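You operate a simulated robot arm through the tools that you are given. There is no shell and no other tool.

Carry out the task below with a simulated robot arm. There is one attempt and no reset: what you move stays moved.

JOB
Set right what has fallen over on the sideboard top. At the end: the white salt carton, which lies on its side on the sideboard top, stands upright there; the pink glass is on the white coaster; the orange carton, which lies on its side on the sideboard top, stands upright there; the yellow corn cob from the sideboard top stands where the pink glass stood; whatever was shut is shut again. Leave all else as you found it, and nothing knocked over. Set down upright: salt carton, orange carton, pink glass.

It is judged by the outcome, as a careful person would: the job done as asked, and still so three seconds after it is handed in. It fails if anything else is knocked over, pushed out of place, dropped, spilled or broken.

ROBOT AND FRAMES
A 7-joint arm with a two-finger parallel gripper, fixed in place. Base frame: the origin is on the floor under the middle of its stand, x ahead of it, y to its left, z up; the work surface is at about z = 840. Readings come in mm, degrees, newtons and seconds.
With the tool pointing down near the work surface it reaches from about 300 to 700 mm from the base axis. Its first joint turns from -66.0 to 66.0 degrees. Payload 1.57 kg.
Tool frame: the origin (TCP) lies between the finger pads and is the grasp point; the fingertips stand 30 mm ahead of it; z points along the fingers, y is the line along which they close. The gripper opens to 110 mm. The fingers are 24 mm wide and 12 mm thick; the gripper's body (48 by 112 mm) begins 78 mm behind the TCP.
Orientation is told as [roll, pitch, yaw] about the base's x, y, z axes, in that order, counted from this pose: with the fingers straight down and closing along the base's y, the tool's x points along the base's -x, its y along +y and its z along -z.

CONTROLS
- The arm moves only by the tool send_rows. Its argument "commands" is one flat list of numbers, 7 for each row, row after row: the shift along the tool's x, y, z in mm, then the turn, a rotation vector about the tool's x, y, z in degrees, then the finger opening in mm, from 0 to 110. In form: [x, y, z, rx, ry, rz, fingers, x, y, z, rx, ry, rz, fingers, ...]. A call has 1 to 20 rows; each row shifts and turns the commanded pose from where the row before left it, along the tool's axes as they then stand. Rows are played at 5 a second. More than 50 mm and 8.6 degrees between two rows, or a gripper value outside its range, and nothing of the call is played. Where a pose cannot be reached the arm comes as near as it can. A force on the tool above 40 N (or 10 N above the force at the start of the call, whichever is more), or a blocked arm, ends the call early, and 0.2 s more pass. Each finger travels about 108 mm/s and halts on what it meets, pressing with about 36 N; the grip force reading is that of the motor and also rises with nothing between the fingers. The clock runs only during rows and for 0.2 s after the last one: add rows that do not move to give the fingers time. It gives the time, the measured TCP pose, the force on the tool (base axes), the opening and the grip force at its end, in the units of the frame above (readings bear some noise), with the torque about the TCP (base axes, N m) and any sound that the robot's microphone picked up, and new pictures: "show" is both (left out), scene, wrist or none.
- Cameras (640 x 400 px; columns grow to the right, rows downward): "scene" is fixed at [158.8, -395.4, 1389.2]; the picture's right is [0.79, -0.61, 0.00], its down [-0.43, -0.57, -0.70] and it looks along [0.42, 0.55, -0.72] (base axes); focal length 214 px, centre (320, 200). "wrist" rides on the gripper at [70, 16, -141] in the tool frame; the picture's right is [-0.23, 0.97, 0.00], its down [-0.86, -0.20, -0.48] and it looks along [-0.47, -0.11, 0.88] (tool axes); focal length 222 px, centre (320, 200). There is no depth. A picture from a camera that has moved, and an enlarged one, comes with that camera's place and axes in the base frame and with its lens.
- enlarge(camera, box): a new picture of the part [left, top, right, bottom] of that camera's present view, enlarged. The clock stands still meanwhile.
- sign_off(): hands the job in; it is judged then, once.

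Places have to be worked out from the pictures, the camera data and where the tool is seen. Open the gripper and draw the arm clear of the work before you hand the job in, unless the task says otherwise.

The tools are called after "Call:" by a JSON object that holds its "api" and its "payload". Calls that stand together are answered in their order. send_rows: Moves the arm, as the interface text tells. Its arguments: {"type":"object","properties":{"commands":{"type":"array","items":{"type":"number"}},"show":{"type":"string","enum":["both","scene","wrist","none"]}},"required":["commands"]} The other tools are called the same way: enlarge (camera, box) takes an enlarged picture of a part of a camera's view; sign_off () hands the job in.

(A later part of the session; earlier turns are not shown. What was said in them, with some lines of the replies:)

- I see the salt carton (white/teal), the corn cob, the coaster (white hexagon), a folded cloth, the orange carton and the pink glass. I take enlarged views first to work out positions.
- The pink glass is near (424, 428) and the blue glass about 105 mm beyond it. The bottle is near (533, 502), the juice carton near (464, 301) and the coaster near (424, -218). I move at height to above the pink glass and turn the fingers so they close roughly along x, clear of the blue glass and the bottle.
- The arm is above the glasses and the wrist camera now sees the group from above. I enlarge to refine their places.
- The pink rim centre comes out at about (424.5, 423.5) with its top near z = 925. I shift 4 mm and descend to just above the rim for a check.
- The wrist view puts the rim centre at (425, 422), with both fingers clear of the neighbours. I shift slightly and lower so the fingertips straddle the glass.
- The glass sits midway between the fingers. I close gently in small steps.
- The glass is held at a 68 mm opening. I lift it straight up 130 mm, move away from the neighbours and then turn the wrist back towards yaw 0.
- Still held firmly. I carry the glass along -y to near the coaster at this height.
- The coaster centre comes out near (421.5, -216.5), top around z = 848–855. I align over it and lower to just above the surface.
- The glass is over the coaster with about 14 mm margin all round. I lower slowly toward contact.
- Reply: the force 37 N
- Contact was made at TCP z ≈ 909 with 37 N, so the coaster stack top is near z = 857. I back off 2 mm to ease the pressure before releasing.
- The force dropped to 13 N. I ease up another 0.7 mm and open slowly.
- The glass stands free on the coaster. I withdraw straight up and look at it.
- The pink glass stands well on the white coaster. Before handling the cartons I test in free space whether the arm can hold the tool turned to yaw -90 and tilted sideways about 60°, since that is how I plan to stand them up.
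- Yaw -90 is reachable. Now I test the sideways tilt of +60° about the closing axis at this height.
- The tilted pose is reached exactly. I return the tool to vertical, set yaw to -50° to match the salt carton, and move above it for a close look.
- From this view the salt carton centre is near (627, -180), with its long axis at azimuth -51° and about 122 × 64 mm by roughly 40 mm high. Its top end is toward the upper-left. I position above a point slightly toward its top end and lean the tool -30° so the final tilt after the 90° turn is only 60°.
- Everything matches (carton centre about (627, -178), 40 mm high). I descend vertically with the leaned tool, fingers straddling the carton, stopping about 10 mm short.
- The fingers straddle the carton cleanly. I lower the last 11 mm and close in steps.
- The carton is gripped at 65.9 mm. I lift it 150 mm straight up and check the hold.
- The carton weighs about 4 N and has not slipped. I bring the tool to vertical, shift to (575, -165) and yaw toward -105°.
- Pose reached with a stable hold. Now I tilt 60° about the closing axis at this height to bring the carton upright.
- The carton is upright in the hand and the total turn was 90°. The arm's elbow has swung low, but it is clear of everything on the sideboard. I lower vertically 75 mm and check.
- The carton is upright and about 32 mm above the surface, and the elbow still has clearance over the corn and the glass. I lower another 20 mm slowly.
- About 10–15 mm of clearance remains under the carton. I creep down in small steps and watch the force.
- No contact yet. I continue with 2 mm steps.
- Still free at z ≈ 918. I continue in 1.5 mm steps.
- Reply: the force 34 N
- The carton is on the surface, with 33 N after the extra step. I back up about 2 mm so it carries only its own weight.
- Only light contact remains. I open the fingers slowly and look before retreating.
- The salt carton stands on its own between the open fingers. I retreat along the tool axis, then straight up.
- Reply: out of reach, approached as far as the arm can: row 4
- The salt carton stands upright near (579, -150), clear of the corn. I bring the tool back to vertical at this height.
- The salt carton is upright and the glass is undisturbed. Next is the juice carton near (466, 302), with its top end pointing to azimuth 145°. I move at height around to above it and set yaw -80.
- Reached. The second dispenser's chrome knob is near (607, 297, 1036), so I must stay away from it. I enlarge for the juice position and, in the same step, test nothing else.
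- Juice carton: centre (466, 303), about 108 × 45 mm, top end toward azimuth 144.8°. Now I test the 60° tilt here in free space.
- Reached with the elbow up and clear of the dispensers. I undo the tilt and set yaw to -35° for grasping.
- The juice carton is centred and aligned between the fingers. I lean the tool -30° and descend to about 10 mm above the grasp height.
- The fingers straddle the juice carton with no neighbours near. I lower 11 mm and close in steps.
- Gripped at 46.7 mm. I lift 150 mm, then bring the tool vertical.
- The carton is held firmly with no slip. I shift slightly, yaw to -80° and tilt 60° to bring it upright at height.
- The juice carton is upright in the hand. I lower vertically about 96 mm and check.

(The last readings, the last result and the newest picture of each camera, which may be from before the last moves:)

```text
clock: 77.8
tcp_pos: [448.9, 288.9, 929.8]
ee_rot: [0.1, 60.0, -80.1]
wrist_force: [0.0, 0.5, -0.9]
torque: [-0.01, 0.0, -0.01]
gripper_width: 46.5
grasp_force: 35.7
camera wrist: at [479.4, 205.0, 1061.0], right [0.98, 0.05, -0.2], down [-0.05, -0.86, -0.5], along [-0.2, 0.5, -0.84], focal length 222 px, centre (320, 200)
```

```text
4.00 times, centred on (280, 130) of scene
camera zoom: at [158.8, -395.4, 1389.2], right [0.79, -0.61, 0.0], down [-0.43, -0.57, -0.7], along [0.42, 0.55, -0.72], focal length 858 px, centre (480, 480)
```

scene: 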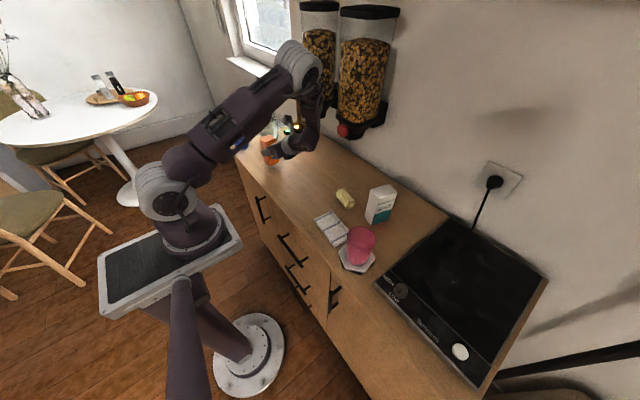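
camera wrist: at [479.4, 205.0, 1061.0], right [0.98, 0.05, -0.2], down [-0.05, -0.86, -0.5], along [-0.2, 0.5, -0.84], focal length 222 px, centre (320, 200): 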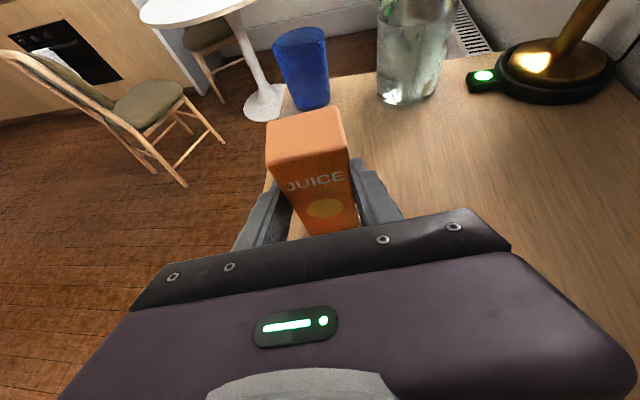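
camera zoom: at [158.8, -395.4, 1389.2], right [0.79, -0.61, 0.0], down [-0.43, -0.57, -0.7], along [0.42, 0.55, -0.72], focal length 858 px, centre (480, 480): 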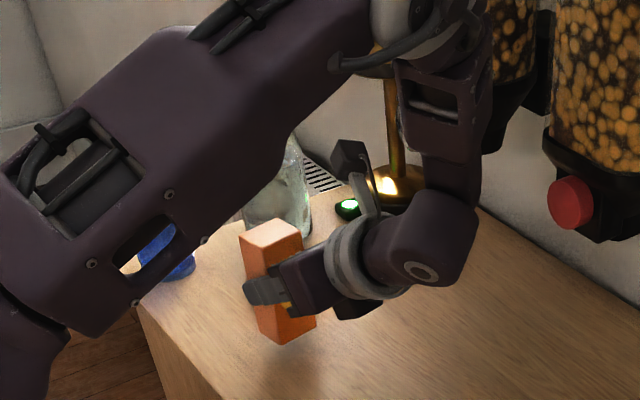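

Upright with about 23 mm to go, and nothing is close. I lower 15 mm, then creep.

Call:
{"api": "send_rows", "payload": {"commands": [-5.2, 0, 3, 0, 0, 0, 36, -5.2, 0, 3, 0, 0, 0, 36, -2.6, 0, 1.5, 0, 0, 0, 36, 0, 0, 0, 0, 0, 0, 36], "show": "none"}}

Call:
{"api": "send_rows", "payload": {"commands": [-1.73, 0, 1, 0, 0, 0, 36, 0, 0, 0, 0, 0, 0, 36], "show": "none"}}

Call:
{"api": "send_rows", "payload": {"commands": [-1.3, 0, 0.75, 0, 0, 0, 36, 0, 0, 0, 0, 0, 0, 36], "show": "none"}}

```text
clock: 78.8
tcp_pos: [448.0, 288.8, 914.3]
ee_rot: [0.0, 60.0, -80.1]
wrist_force: [0.6, -0.2, 0.3]
torque: [-0.03, -0.01, -0.01]
gripper_width: 46.8
grasp_force: 35.9
```

```text
clock: 79.4
tcp_pos: [448.8, 289.0, 911.9]
ee_rot: [0.0, 59.9, -80.1]
wrist_force: [0.4, -0.3, -0.4]
torque: [0.01, 0.02, 0.01]
gripper_width: 46.9
grasp_force: 36.6
```

```text
clock: 80.0
tcp_pos: [448.7, 289.5, 911.3]
ee_rot: [0.0, 60.0, -80.1]
wrist_force: [-0.4, 1.1, 0.4]
torque: [0.0, 0.01, -0.01]
gripper_width: 46.6
grasp_force: 36.3
```

No clear contact yet. I continue with 1.2 mm steps.

Call:
{"api": "send_rows", "payload": {"commands": [-1.04, 0, 0.6, 0, 0, 0, 36, 0, 0, 0, 0, 0, 0, 36], "show": "none"}}

Call:
{"api": "send_rows", "payload": {"commands": [-1.04, 0, 0.6, 0, 0, 0, 36, 0, 0, 0, 0, 0, 0, 36], "show": "none"}}

```text
clock: 80.6
tcp_pos: [448.8, 288.7, 910.1]
ee_rot: [0.0, 59.9, -80.1]
wrist_force: [0.8, 0.6, 0.0]
torque: [0.01, -0.02, -0.01]
gripper_width: 46.4
grasp_force: 35.9
```

```text
clock: 81.2
tcp_pos: [448.5, 289.1, 909.0]
ee_rot: [0.0, 60.0, -80.1]
wrist_force: [0.4, -0.4, -1.0]
torque: [0.03, 0.01, 0.0]
gripper_width: 46.7
grasp_force: 36.0
```

Call:
{"api": "send_rows", "payload": {"commands": [-1.04, 0, 0.6, 0, 0, 0, 36, 0, 0, 0, 0, 0, 0, 36], "show": "none"}}

Call:
{"api": "enlarge", "payload": {"camera": "scene", "box": [240, 110, 310, 180]}}

```text
clock: 81.8
tcp_pos: [447.7, 289.0, 909.2]
ee_rot: [0.0, 60.0, -80.0]
wrist_force: [-0.2, -1.2, 8.6]
torque: [0.05, 0.03, 0.01]
gripper_width: 46.5
grasp_force: 36.2
```

```text
5.71 times, centred on (275, 145) of scene
camera zoom: at [158.7, -395.5, 1389.2], right [0.79, -0.61, 0.0], down [-0.43, -0.57, -0.7], along [0.42, 0.55, -0.72], focal length 1226 px, centre (577, 514)
```

zoom: 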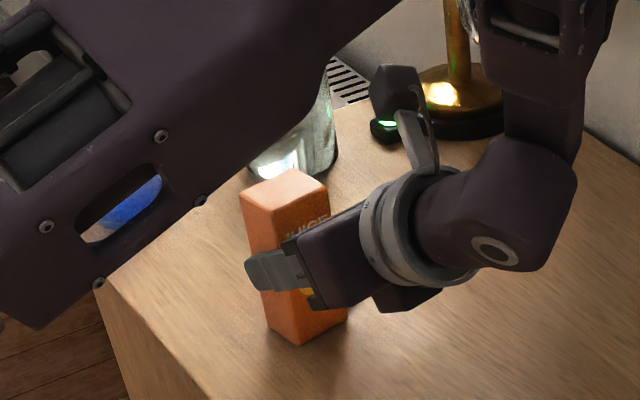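

The carton touched down with 8.6 N. I ease up 0.4 mm and open slowly.

Call:
{"api": "send_rows", "payload": {"commands": [0.35, 0, -0.2, 0, 0, 0, 40, 0, 0, 0, 0, 0, 0, 45, 0, 0, 0, 0, 0, 0, 48, 0, 0, 0, 0, 0, 0, 51, 0, 0, 0, 0, 0, 0, 56, 0, 0, 0, 0, 0, 0, 64, 0, 0, 0, 0, 0, 0, 74, 0, 0, 0, 0, 0, 0, 80, 0, 0, 0, 0, 0, 0, 80], "show": "both"}}

```text
clock: 83.8
tcp_pos: [448.4, 289.9, 908.9]
ee_rot: [0.0, 60.0, -80.0]
wrist_force: [-0.6, 0.1, -0.9]
torque: [0.0, 0.04, 0.04]
gripper_width: 79.7
grasp_force: 0.0
camera wrist: at [479.9, 204.6, 1039.7], right [0.98, 0.05, -0.2], down [-0.05, -0.86, -0.5], along [-0.2, 0.5, -0.84], focal length 222 px, centre (320, 200)
```

scene: 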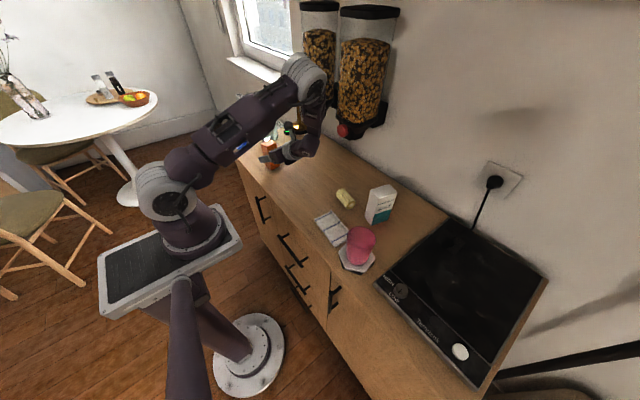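
wrist: 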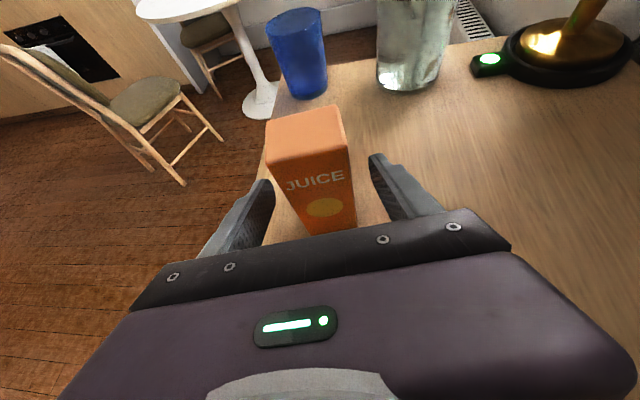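

The juice carton stands free. I retreat along the tool axis, then straight up.

Call:
{"api": "send_rows", "payload": {"commands": [0, 0, -10, 0, 0, 0, 80, 0, 0, -20, 0, 0, 0, 80, 0, 0, -25, 0, 0, 0, 80, 0, 0, -30, 0, 0, 0, 80, 17.3, 0, -10, 0, 0, 0, 80, 26, 0, -15, 0, 0, 0, 80, 26, 0, -15, 0, 0, 0, 80, 26, 0, -15, 0, 0, 0, 80, 0, 0, 0, 0, 0, 0, 80], "show": "both"}}

Call:
{"api": "enlarge", "payload": {"camera": "scene", "box": [220, 80, 340, 180]}}

```text
clock: 85.8
tcp_pos: [462.0, 217.7, 1060.6]
ee_rot: [0.1, 60.0, -80.2]
wrist_force: [-0.4, -0.2, -0.3]
torque: [-0.01, -0.03, 0.0]
gripper_width: 80.2
grasp_force: 0.1
camera wrist: at [492.1, 132.6, 1192.4], right [0.98, 0.05, -0.2], down [-0.05, -0.86, -0.5], along [-0.2, 0.5, -0.84], focal length 222 px, centre (320, 200)
```

scene: 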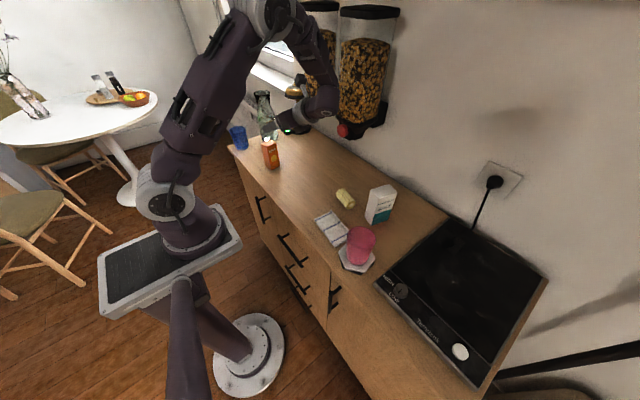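
wrist: 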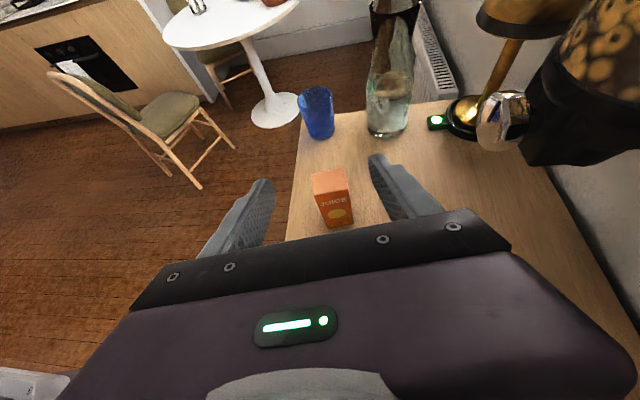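

```text
4.00 times, centred on (280, 130) of scene
camera zoom: at [158.8, -395.3, 1389.2], right [0.79, -0.61, 0.0], down [-0.43, -0.57, -0.7], along [0.42, 0.55, -0.72], focal length 858 px, centre (480, 480)
```

zoom: 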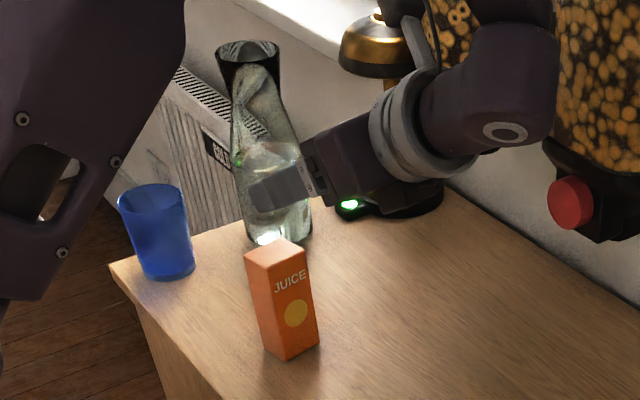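

The juice carton stands upright near its old place. Now for the corn: I untilt, set yaw -95° so the fingers close across the cob, and move above it at (547, -39), keeping away from the dispensers.

Call:
{"api": "send_rows", "payload": {"commands": [0, 0, 0, 0, -7.5, 0, 90, 0, 0, 0, 0, -7.5, 0, 90, 0, 0, 0, 0, -7.5, 0, 90, 0, 0, 0, 0, -7.5, 0, 90, 0, 0, 0, 0, -7.5, 0, 90, 0, 0, 0, 0, -7.5, 0, 90, 0, 0, 0, 0, -7.5, 0, 90, 0, 0, 0, 0, -7.5, 0, 90, 0, 0, 0, 0, 0, 7.5, 90, 0, 0, 0, 0, 0, 7.5, 90, -42.7, 3.7, 0, 0, 0, 0, 90, -42.7, 3.7, 0, 0, 0, 0, 90, -42.7, 3.7, 0, 0, 0, 0, 90, -42.7, 3.7, 0, 0, 0, 0, 90, -42.7, 3.7, 0, 0, 0, 0, 90, -42.7, 3.7, 0, 0, 0, 0, 90, 3.7, 42.3, 0, 0, 0, 0, 90, 3.7, 42.3, 0, 0, 0, 0, 90, 0, 0, 0, 0, 0, 0, 90], "show": "both"}}

Call:
{"api": "enlarge", "payload": {"camera": "wrist", "box": [240, 40, 400, 240]}}

```text
clock: 89.8
tcp_pos: [547.0, -40.7, 1061.6]
ee_rot: [-0.1, -0.1, -95.0]
wrist_force: [-0.2, 0.4, -0.2]
torque: [0.01, 0.04, 0.0]
gripper_width: 90.0
grasp_force: 0.0
camera wrist: at [569.1, 26.3, 1202.7], right [0.95, -0.31, 0.0], down [-0.28, -0.83, 0.48], along [-0.15, -0.45, -0.88], focal length 222 px, centre (320, 200)
```

scene: 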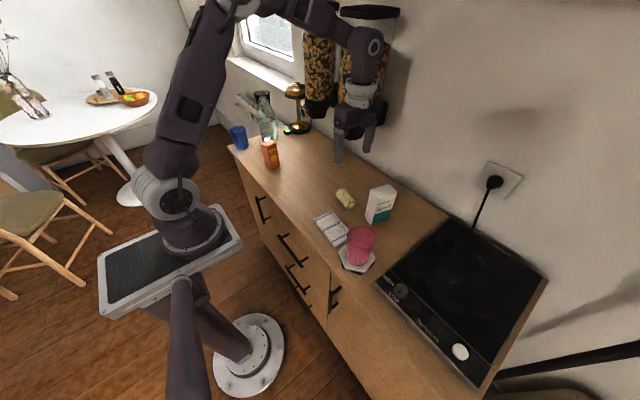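
wrist: 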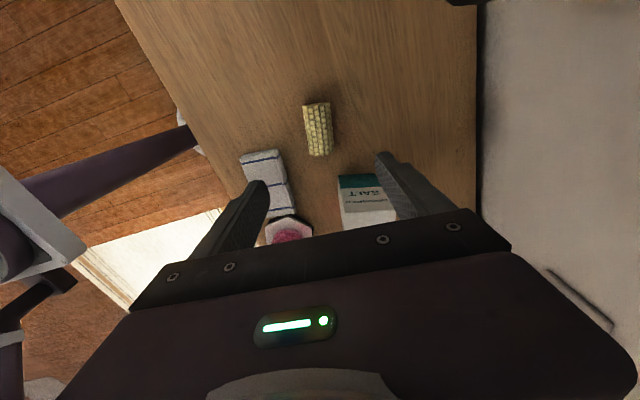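

```text
2.00 times, centred on (320, 140) of wrist
camera zoom: at [569.1, 26.3, 1202.7], right [0.95, -0.31, 0.0], down [-0.28, -0.83, 0.48], along [-0.15, -0.45, -0.88], focal length 444 px, centre (320, 320)
```

zoom: 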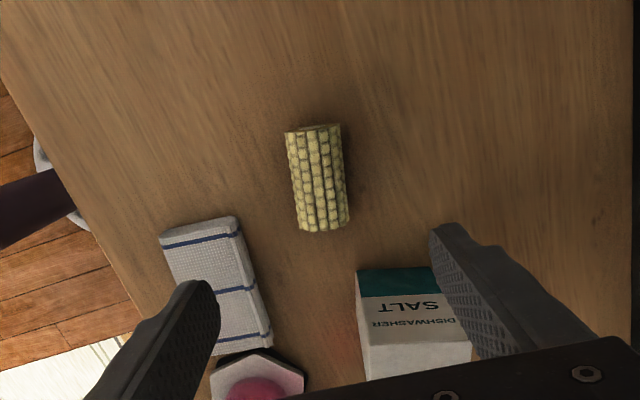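

The corn axis lies at azimuth about 79°, centre (547, -38), roughly 72 mm long and 40 mm thick. I align yaw to -101° and descend to just above it.

Call:
{"api": "send_rows", "payload": {"commands": [2.7, 0, 20, 0, 0, 6.3, 90, 0, 0, 40, 0, 0, 0, 90, 0, 0, 40, 0, 0, 0, 90, 0, 0, 35, 0, 0, 0, 90, 0, 0, 20, 0, 0, 0, 90, 0, 0, 0, 0, 0, 0, 90], "show": "both"}}

Call:
{"api": "enlarge", "payload": {"camera": "scene", "box": [310, 150, 430, 250]}}

```text
clock: 91.2
tcp_pos: [545.8, -38.2, 905.1]
ee_rot: [0.0, 0.0, -101.4]
wrist_force: [-0.5, 0.0, -0.9]
torque: [0.01, -0.02, -0.04]
gripper_width: 90.0
grasp_force: 0.1
camera wrist: at [575.6, 25.5, 1047.7], right [0.91, -0.42, 0.0], down [-0.37, -0.8, 0.48], along [-0.2, -0.43, -0.88], focal length 222 px, centre (320, 200)
```

scene: 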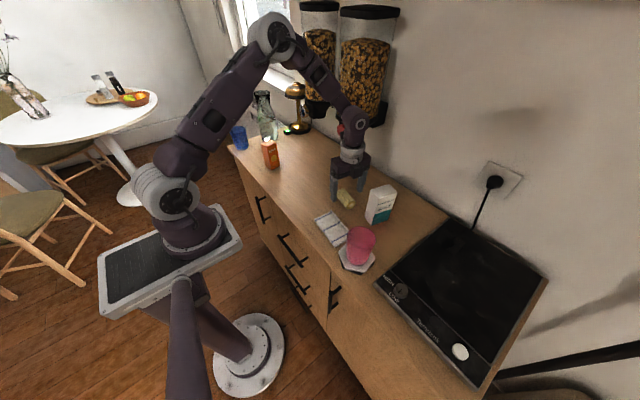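
wrist: 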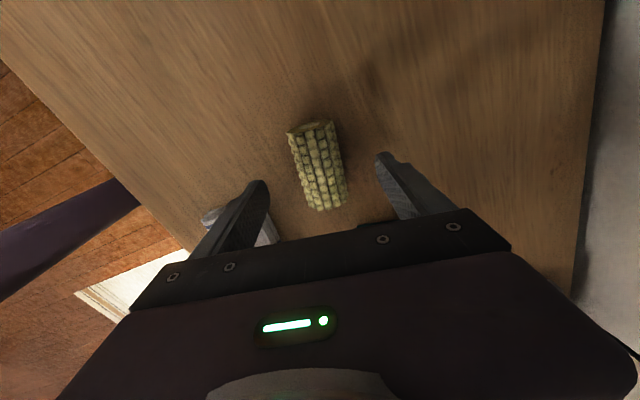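

```text
4.00 times, centred on (370, 200) of scene
camera zoom: at [158.8, -395.4, 1389.2], right [0.79, -0.61, 0.0], down [-0.43, -0.57, -0.7], along [0.42, 0.55, -0.72], focal length 858 px, centre (120, 200)
```

zoom: 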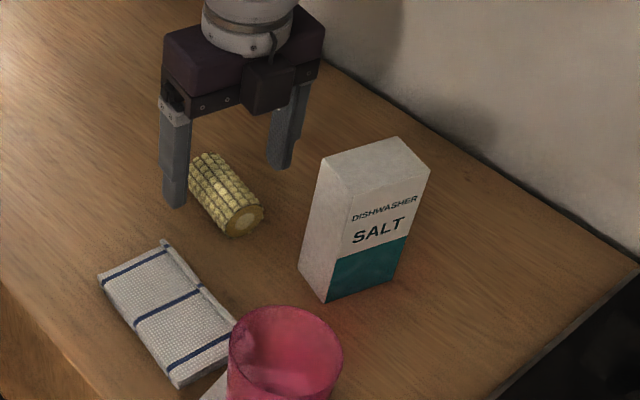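

The corn is centred between the fingers. I make a 2 mm correction, lower to z ≈ 873 and close gently.

Call:
{"api": "send_rows", "payload": {"commands": [-1, 2, 12, 0, 0, 0, 90, 0, 0, 12, 0, 0, 0, 90, 0, 0, 8, 0, 0, 0, 85, 0, 0, 0, 0, 0, 0, 70, 0, 0, 0, 0, 0, 0, 60, 0, 0, 0, 0, 0, 0, 52, 0, 0, 0, 0, 0, 0, 46, 0, 0, 0, 0, 0, 0, 42, 0, 0, 0, 0, 0, 0, 38, 0, 0, 0, 0, 0, 0, 34, 0, 0, 0, 0, 0, 0, 31, 0, 0, 0, 0, 0, 0, 31], "show": "both"}}

```text
clock: 93.8
tcp_pos: [546.0, -39.0, 873.7]
ee_rot: [0.0, 0.0, -101.4]
wrist_force: [0.3, -0.9, 0.0]
torque: [-0.01, 0.0, 0.01]
gripper_width: 36.8
grasp_force: 36.1
camera wrist: at [576.9, 24.9, 1015.8], right [0.91, -0.42, 0.0], down [-0.37, -0.8, 0.48], along [-0.2, -0.44, -0.88], focal length 222 px, centre (320, 200)
```

scene: 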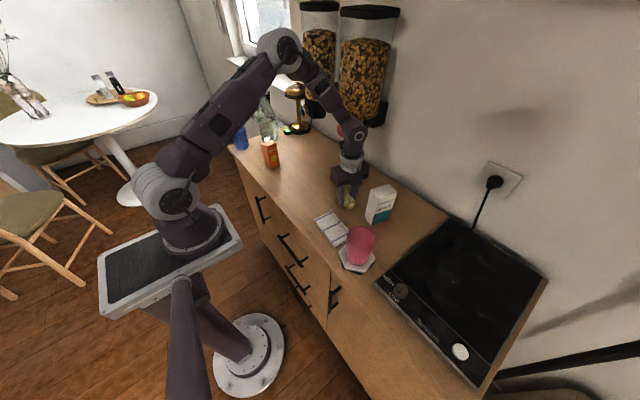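
wrist: 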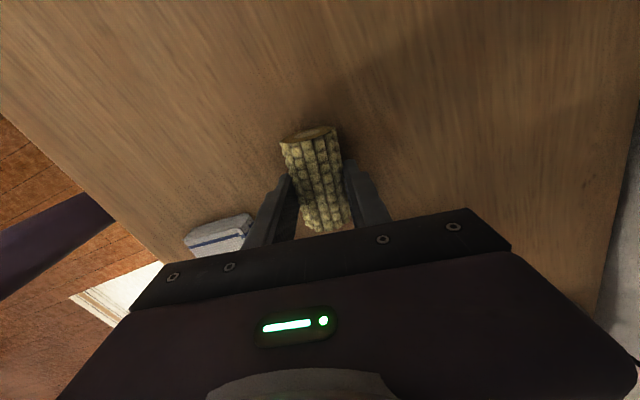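

The corn is gripped at 36.8 mm. I lift it straight up, then draw back toward the base before turning.

Call:
{"api": "send_rows", "payload": {"commands": [0, 0, -10, 0, 0, 0, 31, 0, 0, -25, 0, 0, 0, 31, 0, 0, -35, 0, 0, 0, 31, 0, 0, -40, 0, 0, 0, 31, 0, 0, -40, 0, 0, 0, 31, 0, 0, -36, 0, 0, 0, 31, -7.3, -35.9, 0, 0, 0, 0, 31, -7.3, -35.9, 0, 0, 0, 0, 31, -7.3, -35.9, 0, 0, 0, 0, 31, 0, 0, 0, 0, 0, 0, 31], "show": "both"}}

```text
clock: 96.0
tcp_pos: [435.8, -39.5, 1059.8]
ee_rot: [0.0, 0.0, -101.4]
wrist_force: [0.5, -0.4, -0.7]
torque: [0.0, 0.02, -0.03]
gripper_width: 36.9
grasp_force: 35.6
camera wrist: at [465.9, 25.0, 1201.2], right [0.91, -0.42, 0.0], down [-0.37, -0.8, 0.48], along [-0.2, -0.44, -0.88], focal length 222 px, centre (320, 200)
```

scene: 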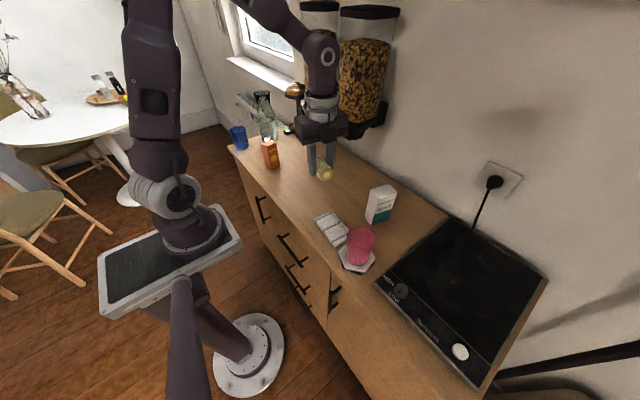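
wrist: 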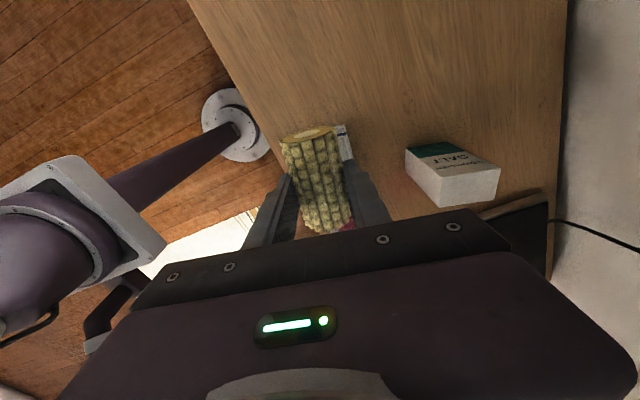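

The corn is held well. I rotate the tool back to yaw 0 here.

Call:
{"api": "send_rows", "payload": {"commands": [0, 0, 0, 0, 0, -8.45, 31, 0, 0, 0, 0, 0, -8.45, 31, 0, 0, 0, 0, 0, -8.45, 31, 0, 0, 0, 0, 0, -8.45, 31, 0, 0, 0, 0, 0, -8.45, 31, 0, 0, 0, 0, 0, -8.45, 31, 0, 0, 0, 0, 0, -8.45, 31, 0, 0, 0, 0, 0, -8.45, 31, 0, 0, 0, 0, 0, -8.45, 31, 0, 0, 0, 0, 0, -8.45, 31, 0, 0, 0, 0, 0, -8.45, 31, 0, 0, 0, 0, 0, -8.45, 31, 0, 0, 0, 0, 0, 0, 31], "show": "none"}}

Call:
{"api": "send_rows", "payload": {"commands": [1, 25, 0, 0, 0, 0, 31, 1, 40, 0, 0, 0, 0, 31, 1, 45, 0, 0, 0, 0, 31, 1, 45, 0, 0, 0, 0, 31, 1, 45, 0, 0, 0, 0, 31, 1, 45, 0, 0, 0, 0, 31, 1, 45, 0, 0, 0, 0, 31, 1, 45, 0, 0, 0, 0, 31, 1, 45, 0, 0, 0, 0, 31, 1, 35, 0, 0, 0, 0, 31, 1, 25, 0, 0, 0, 0, 31, 1, 22, 0, 0, 0, 0, 31, 0, 0, 0, 0, 0, 0, 31], "show": "both"}}

Call:
{"api": "enlarge", "payload": {"camera": "scene", "box": [220, 80, 340, 180]}}

```text
clock: 98.8
tcp_pos: [437.2, -40.4, 1059.7]
ee_rot: [0.0, 0.0, 0.1]
wrist_force: [0.4, -0.1, -1.1]
torque: [-0.01, -0.01, 0.0]
gripper_width: 36.7
grasp_force: 35.9
```

```text
clock: 101.6
tcp_pos: [426.0, 423.4, 1060.7]
ee_rot: [0.0, -0.1, 0.0]
wrist_force: [-0.9, -0.3, -0.1]
torque: [0.0, -0.02, -0.04]
gripper_width: 36.8
grasp_force: 35.7
camera wrist: at [356.9, 438.1, 1202.4], right [0.23, 0.97, 0.0], down [0.85, -0.2, 0.48], along [0.47, -0.11, -0.88], focal length 222 px, centre (320, 200)
```

scene: 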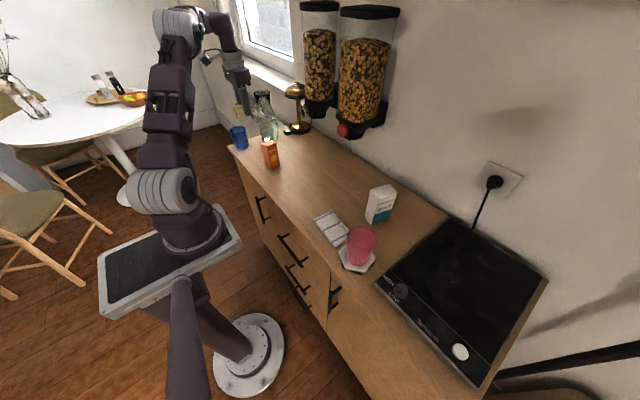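
wrist: 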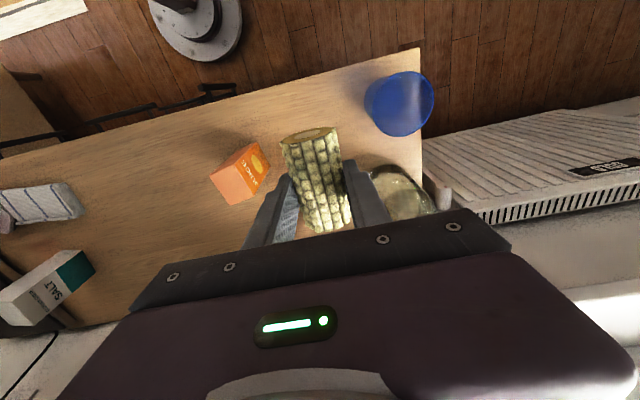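

```text
4.00 times, centred on (280, 130) of scene
camera zoom: at [158.8, -395.3, 1389.2], right [0.79, -0.61, 0.0], down [-0.43, -0.57, -0.7], along [0.42, 0.55, -0.72], focal length 858 px, centre (480, 480)
```

zoom: 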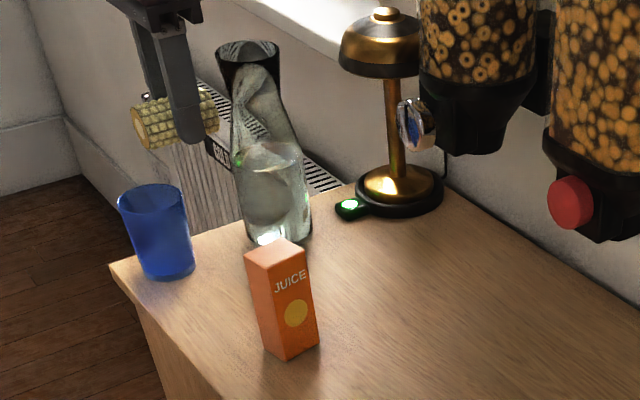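

The corn is above the old pink-glass place with the blue glass and juice clear on both sides. I lower to about 25 mm above the surface.

Call:
{"api": "send_rows", "payload": {"commands": [2, 0, 30, 0, 0, 0, 31, 0, 0, 40, 0, 0, 0, 31, 0, 0, 40, 0, 0, 0, 31, 0, 0, 30, 0, 0, 0, 31, 0, 0, 20, 0, 0, 0, 31, 0, 0, 0, 0, 0, 0, 31], "show": "both"}}

Call:
{"api": "enlarge", "payload": {"camera": "scene", "box": [220, 80, 340, 180]}}

```text
clock: 103.0
tcp_pos: [423.8, 422.5, 901.1]
ee_rot: [-0.1, 0.0, 0.0]
wrist_force: [-0.3, -0.1, -0.6]
torque: [0.02, 0.01, 0.0]
gripper_width: 36.8
grasp_force: 35.8
camera wrist: at [354.3, 437.9, 1042.0], right [0.23, 0.97, 0.0], down [0.86, -0.2, 0.48], along [0.47, -0.11, -0.88], focal length 222 px, centre (320, 200)
```

scene: 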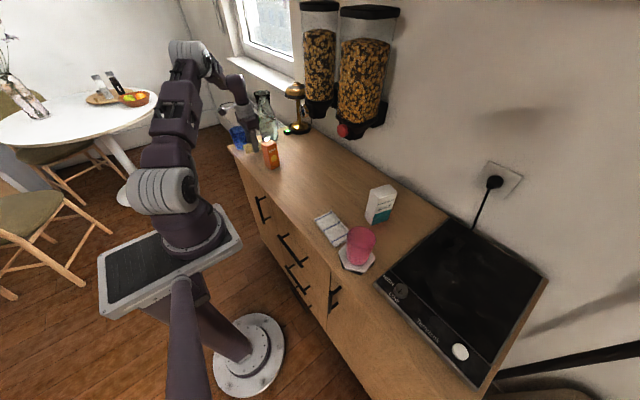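
wrist: 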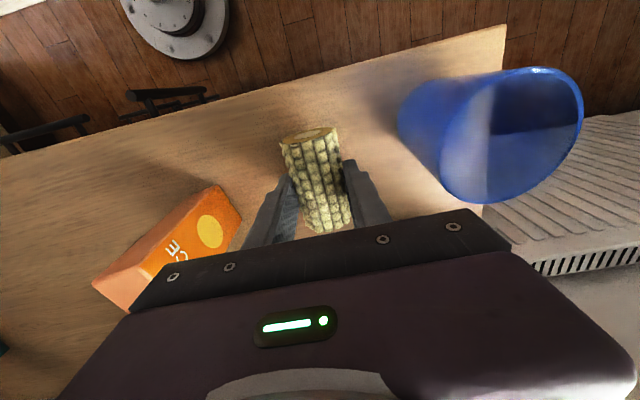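

```text
4.00 times, centred on (280, 130) of scene
camera zoom: at [158.8, -395.3, 1389.2], right [0.79, -0.61, 0.0], down [-0.43, -0.57, -0.7], along [0.42, 0.55, -0.72], focal length 858 px, centre (480, 480)
```

zoom: 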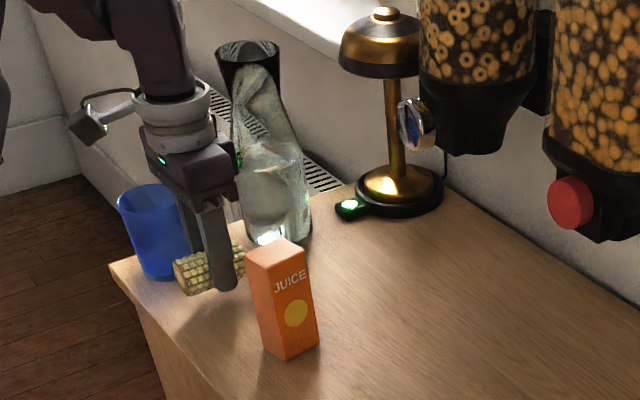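

All clear. I lower 20 mm and then creep to contact.

Call:
{"api": "send_rows", "payload": {"commands": [0, 0, 10, 0, 0, 0, 31, 0, 0, 8, 0, 0, 0, 31, 0, 0, 4, 0, 0, 0, 31, 0, 0, 0, 0, 0, 0, 31], "show": "none"}}

Call:
{"api": "send_rows", "payload": {"commands": [0, 0, 2, 0, 0, 0, 31, 0, 0, 0, 0, 0, 0, 31], "show": "none"}}

Call:
{"api": "send_rows", "payload": {"commands": [0, 0, 1.5, 0, 0, 0, 31, 0, 0, 0, 0, 0, 0, 31], "show": "none"}}

```text
clock: 104.0
tcp_pos: [423.3, 423.0, 877.1]
ee_rot: [0.0, 0.0, 0.0]
wrist_force: [-1.2, -0.2, -1.3]
torque: [0.01, -0.03, 0.02]
gripper_width: 37.0
grasp_force: 36.1
```

```text
clock: 104.6
tcp_pos: [422.8, 423.3, 876.1]
ee_rot: [0.1, 0.0, 0.0]
wrist_force: [1.0, 0.3, -0.5]
torque: [0.03, -0.02, 0.0]
gripper_width: 37.0
grasp_force: 36.4
```

```text
clock: 105.2
tcp_pos: [422.8, 422.3, 874.8]
ee_rot: [0.0, 0.1, 0.0]
wrist_force: [0.8, 0.6, -0.4]
torque: [-0.02, 0.0, -0.02]
gripper_width: 37.0
grasp_force: 36.0
```

Call:
{"api": "send_rows", "payload": {"commands": [0, 0, 1, 0, 0, 0, 31, 0, 0, 0, 0, 0, 0, 31], "show": "none"}}

Call:
{"api": "send_rows", "payload": {"commands": [0, 0, 1, 0, 0, 0, 31, 0, 0, 0, 0, 0, 0, 31], "show": "none"}}

```text
clock: 105.8
tcp_pos: [424.7, 422.2, 873.7]
ee_rot: [0.0, 0.0, 0.0]
wrist_force: [-2.8, -2.8, 9.2]
torque: [-0.1, 0.06, -0.03]
gripper_width: 37.0
grasp_force: 36.3
```

```text
clock: 106.4
tcp_pos: [423.1, 422.6, 873.8]
ee_rot: [0.1, 0.0, 0.0]
wrist_force: [-4.8, -4.7, 27.2]
torque: [-0.16, 0.4, 0.02]
gripper_width: 36.7
grasp_force: 36.1
```

The corn touched at z ≈ 874. I back off 1.2 mm to relieve the pressure and open slowly.

Call:
{"api": "send_rows", "payload": {"commands": [0, 0, -1.2, 0, 0, 0, 31, 0, 0, 0, 0, 0, 0, 33, 0, 0, 0, 0, 0, 0, 36, 0, 0, 0, 0, 0, 0, 38, 0, 0, 0, 0, 0, 0, 40, 0, 0, 0, 0, 0, 0, 43, 0, 0, 0, 0, 0, 0, 47, 0, 0, 0, 0, 0, 0, 52, 0, 0, 0, 0, 0, 0, 58, 0, 0, 0, 0, 0, 0, 64, 0, 0, 0, 0, 0, 0, 64], "show": "both"}}

```text
clock: 108.8
tcp_pos: [423.8, 423.9, 874.1]
ee_rot: [0.1, 0.0, 0.0]
wrist_force: [0.8, -1.0, 0.1]
torque: [0.0, 0.02, -0.01]
gripper_width: 63.8
grasp_force: 0.0
camera wrist: at [354.0, 437.6, 1015.5], right [0.23, 0.97, 0.0], down [0.85, -0.2, 0.48], along [0.47, -0.11, -0.88], focal length 222 px, centre (320, 200)
```

scene: 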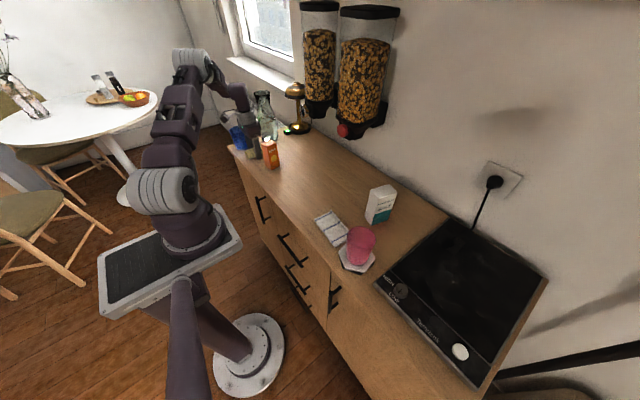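
wrist: 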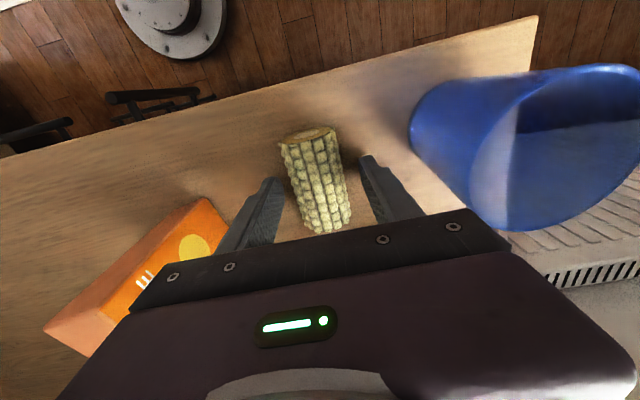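

The corn rests in place between the open fingers. I withdraw straight up.

Call:
{"api": "send_rows", "payload": {"commands": [0, 0, -8, 0, 0, 0, 64, 0, 0, -20, 0, 0, 0, 64, 0, 0, -35, 0, 0, 0, 64, 0, 0, -45, 0, 0, 0, 64, 0, 0, -45, 0, 0, 0, 64, 0, 0, -45, 0, 0, 0, 64, 0, 0, 0, 0, 0, 0, 64], "show": "both"}}

Call:
{"api": "enlarge", "payload": {"camera": "scene", "box": [220, 80, 340, 180]}}

Call:
{"api": "enlarge", "payload": {"camera": "wrist", "box": [180, 40, 460, 240]}}

```text
clock: 110.4
tcp_pos: [424.2, 423.6, 1071.8]
ee_rot: [0.1, 0.0, 0.0]
wrist_force: [-0.1, 0.8, -1.1]
torque: [0.0, 0.0, 0.02]
gripper_width: 63.8
grasp_force: 0.1
camera wrist: at [355.0, 438.1, 1213.4], right [0.23, 0.97, 0.0], down [0.86, -0.2, 0.48], along [0.47, -0.11, -0.88], focal length 222 px, centre (320, 200)
```

scene: 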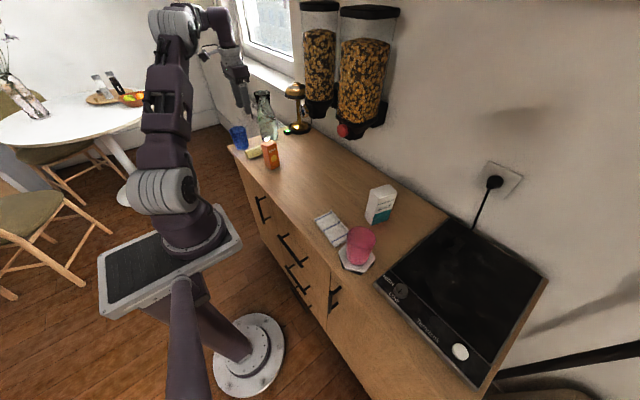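
wrist: 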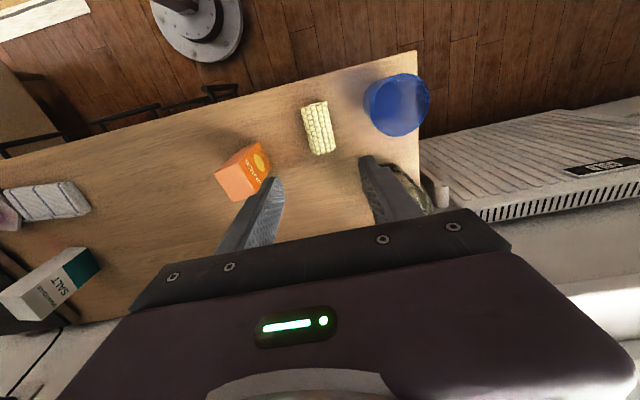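

```text
4.00 times, centred on (280, 130) of scene
camera zoom: at [158.8, -395.4, 1389.2], right [0.79, -0.61, 0.0], down [-0.43, -0.57, -0.7], along [0.42, 0.55, -0.72], focal length 858 px, centre (480, 480)
```

zoom: 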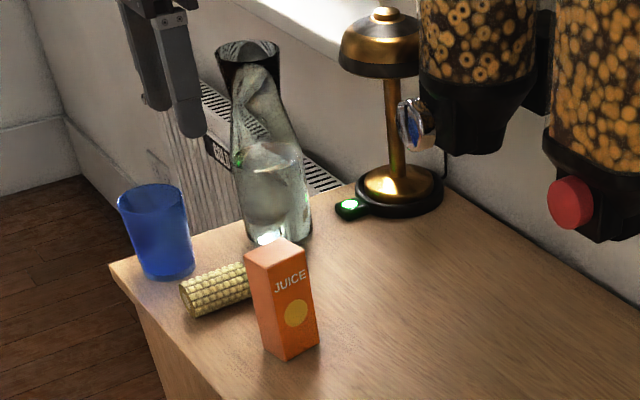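

```text
2.00 times, centred on (320, 140) of wrist
camera zoom: at [355.0, 438.1, 1213.4], right [0.23, 0.97, 0.0], down [0.86, -0.2, 0.48], along [0.47, -0.11, -0.88], focal length 444 px, centre (320, 320)
```

zoom: 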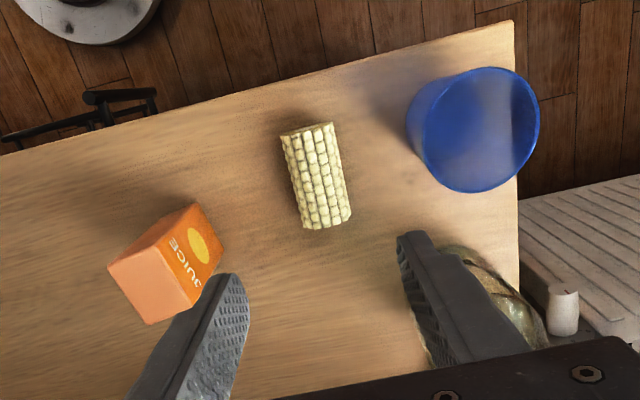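

The corn lies at about (421, 420), where the pink glass stood, and everything nearby is untouched. I draw the arm back toward its starting pose with the gripper open and check the whole scene.

Call:
{"api": "send_rows", "payload": {"commands": [0, 0, -30, 0, 0, 0, 80, 0, 0, -25, 0, 0, 0, 110, 5, -40, 0, 0, 0, 0, 110, 5, -45, 0, 0, 0, 0, 110, 5, -45, 0, 0, 0, 0, 110, 5, -45, 0, 0, 0, 0, 110, 5, -45, 0, 0, 0, 0, 110, 5, -45, 0, 0, 0, 0, 110, 5, -45, 0, 0, 0, 0, 110, 5, -40, 0, 0, 0, 0, 110, 0, 0, 0, 0, 0, 0, 110, 0, 0, 0, 0, 0, 0, 110], "show": "both"}}

Call:
{"api": "enlarge", "payload": {"camera": "scene", "box": [220, 80, 340, 180]}}

Call:
{"api": "enlarge", "payload": {"camera": "scene", "box": [300, 170, 430, 280]}}

Call:
{"api": "enlarge", "payload": {"camera": "wrist", "box": [140, 40, 640, 260]}}

```text
clock: 113.0
tcp_pos: [383.0, 70.5, 1126.5]
ee_rot: [0.0, 0.0, -0.1]
wrist_force: [-0.1, -0.3, -0.3]
torque: [0.0, 0.0, -0.01]
gripper_width: 109.8
grasp_force: 0.1
camera wrist: at [313.3, 86.9, 1267.7], right [0.23, 0.97, 0.0], down [0.85, -0.2, 0.48], along [0.47, -0.11, -0.88], focal length 222 px, centre (320, 200)
```

scene: 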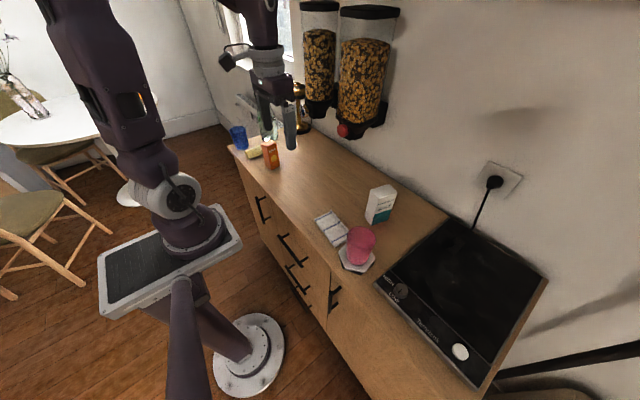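
wrist: 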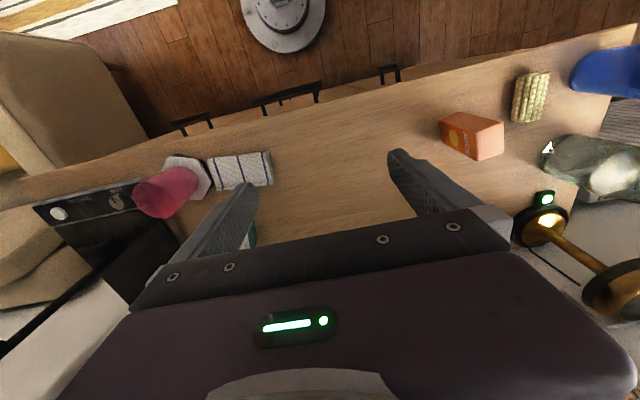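

```text
4.00 times, centred on (280, 130) of scene
camera zoom: at [158.8, -395.4, 1389.2], right [0.79, -0.61, 0.0], down [-0.43, -0.57, -0.7], along [0.42, 0.55, -0.72], focal length 858 px, centre (480, 480)
```

zoom: 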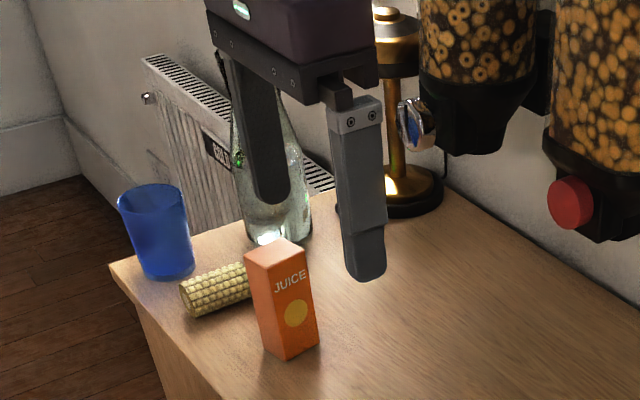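

```text
3.64 times, centred on (365, 225) of scene
camera zoom: at [158.8, -395.4, 1389.2], right [0.79, -0.61, 0.0], down [-0.43, -0.57, -0.7], along [0.42, 0.55, -0.72], focal length 780 px, centre (156, 109)
```

zoom: 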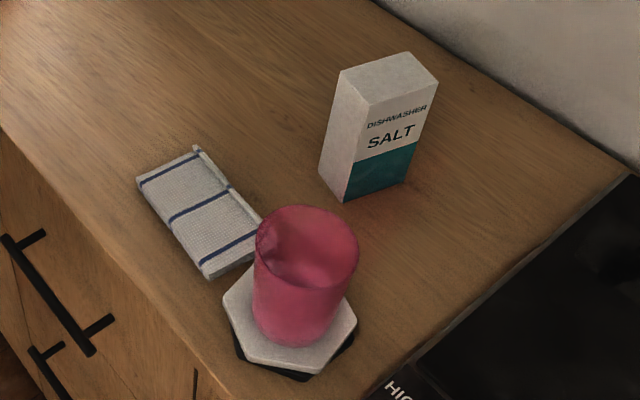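

```text
1.28 times, centred on (390, 150) of wrist
camera zoom: at [313.3, 86.9, 1267.7], right [0.23, 0.97, 0.0], down [0.85, -0.2, 0.48], along [0.47, -0.11, -0.88], focal length 284 px, centre (230, 264)
```

zoom: 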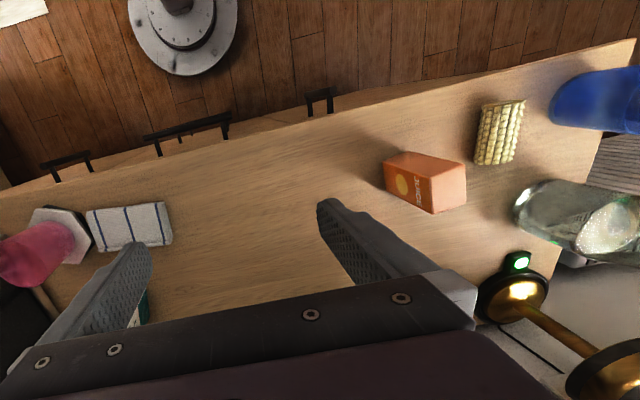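

Final check of the pictures:
- The salt and juice cartons stand upright.
- The pink glass is upright on the white coaster.
- The corn lies where the pink glass stood.
- The blue glass, bottle, lamp and cloth have not moved, and I opened no drawers.

The arm is clear with the gripper open, so I hand the job in.

Call:
{"api": "sign_off", "payload": {}}

```text
The job is handed in.
```

The job is done and handed in; the last pictures before I handed it in showed everything in place.

- **Salt carton:** it stands upright on the sideboard top, about 55 mm from where it lay. I moved it a little so the arm could reach to stand it up.
- **Orange carton:** it stands upright about 20 mm from where it lay, with its top end up.
- **Pink glass:** it stands upright near the middle of the white coaster.
- **Corn cob:** it lies on its side within a few millimetres of where the pink glass stood. I did not stand it on end because it was not on your list of things to set down upright.
- **Everything else:** nothing was knocked over or pushed, and I opened nothing.

The glass and cartons were pressed down with up to about 37 N as I set them down. I eased off before letting go and saw no damage.
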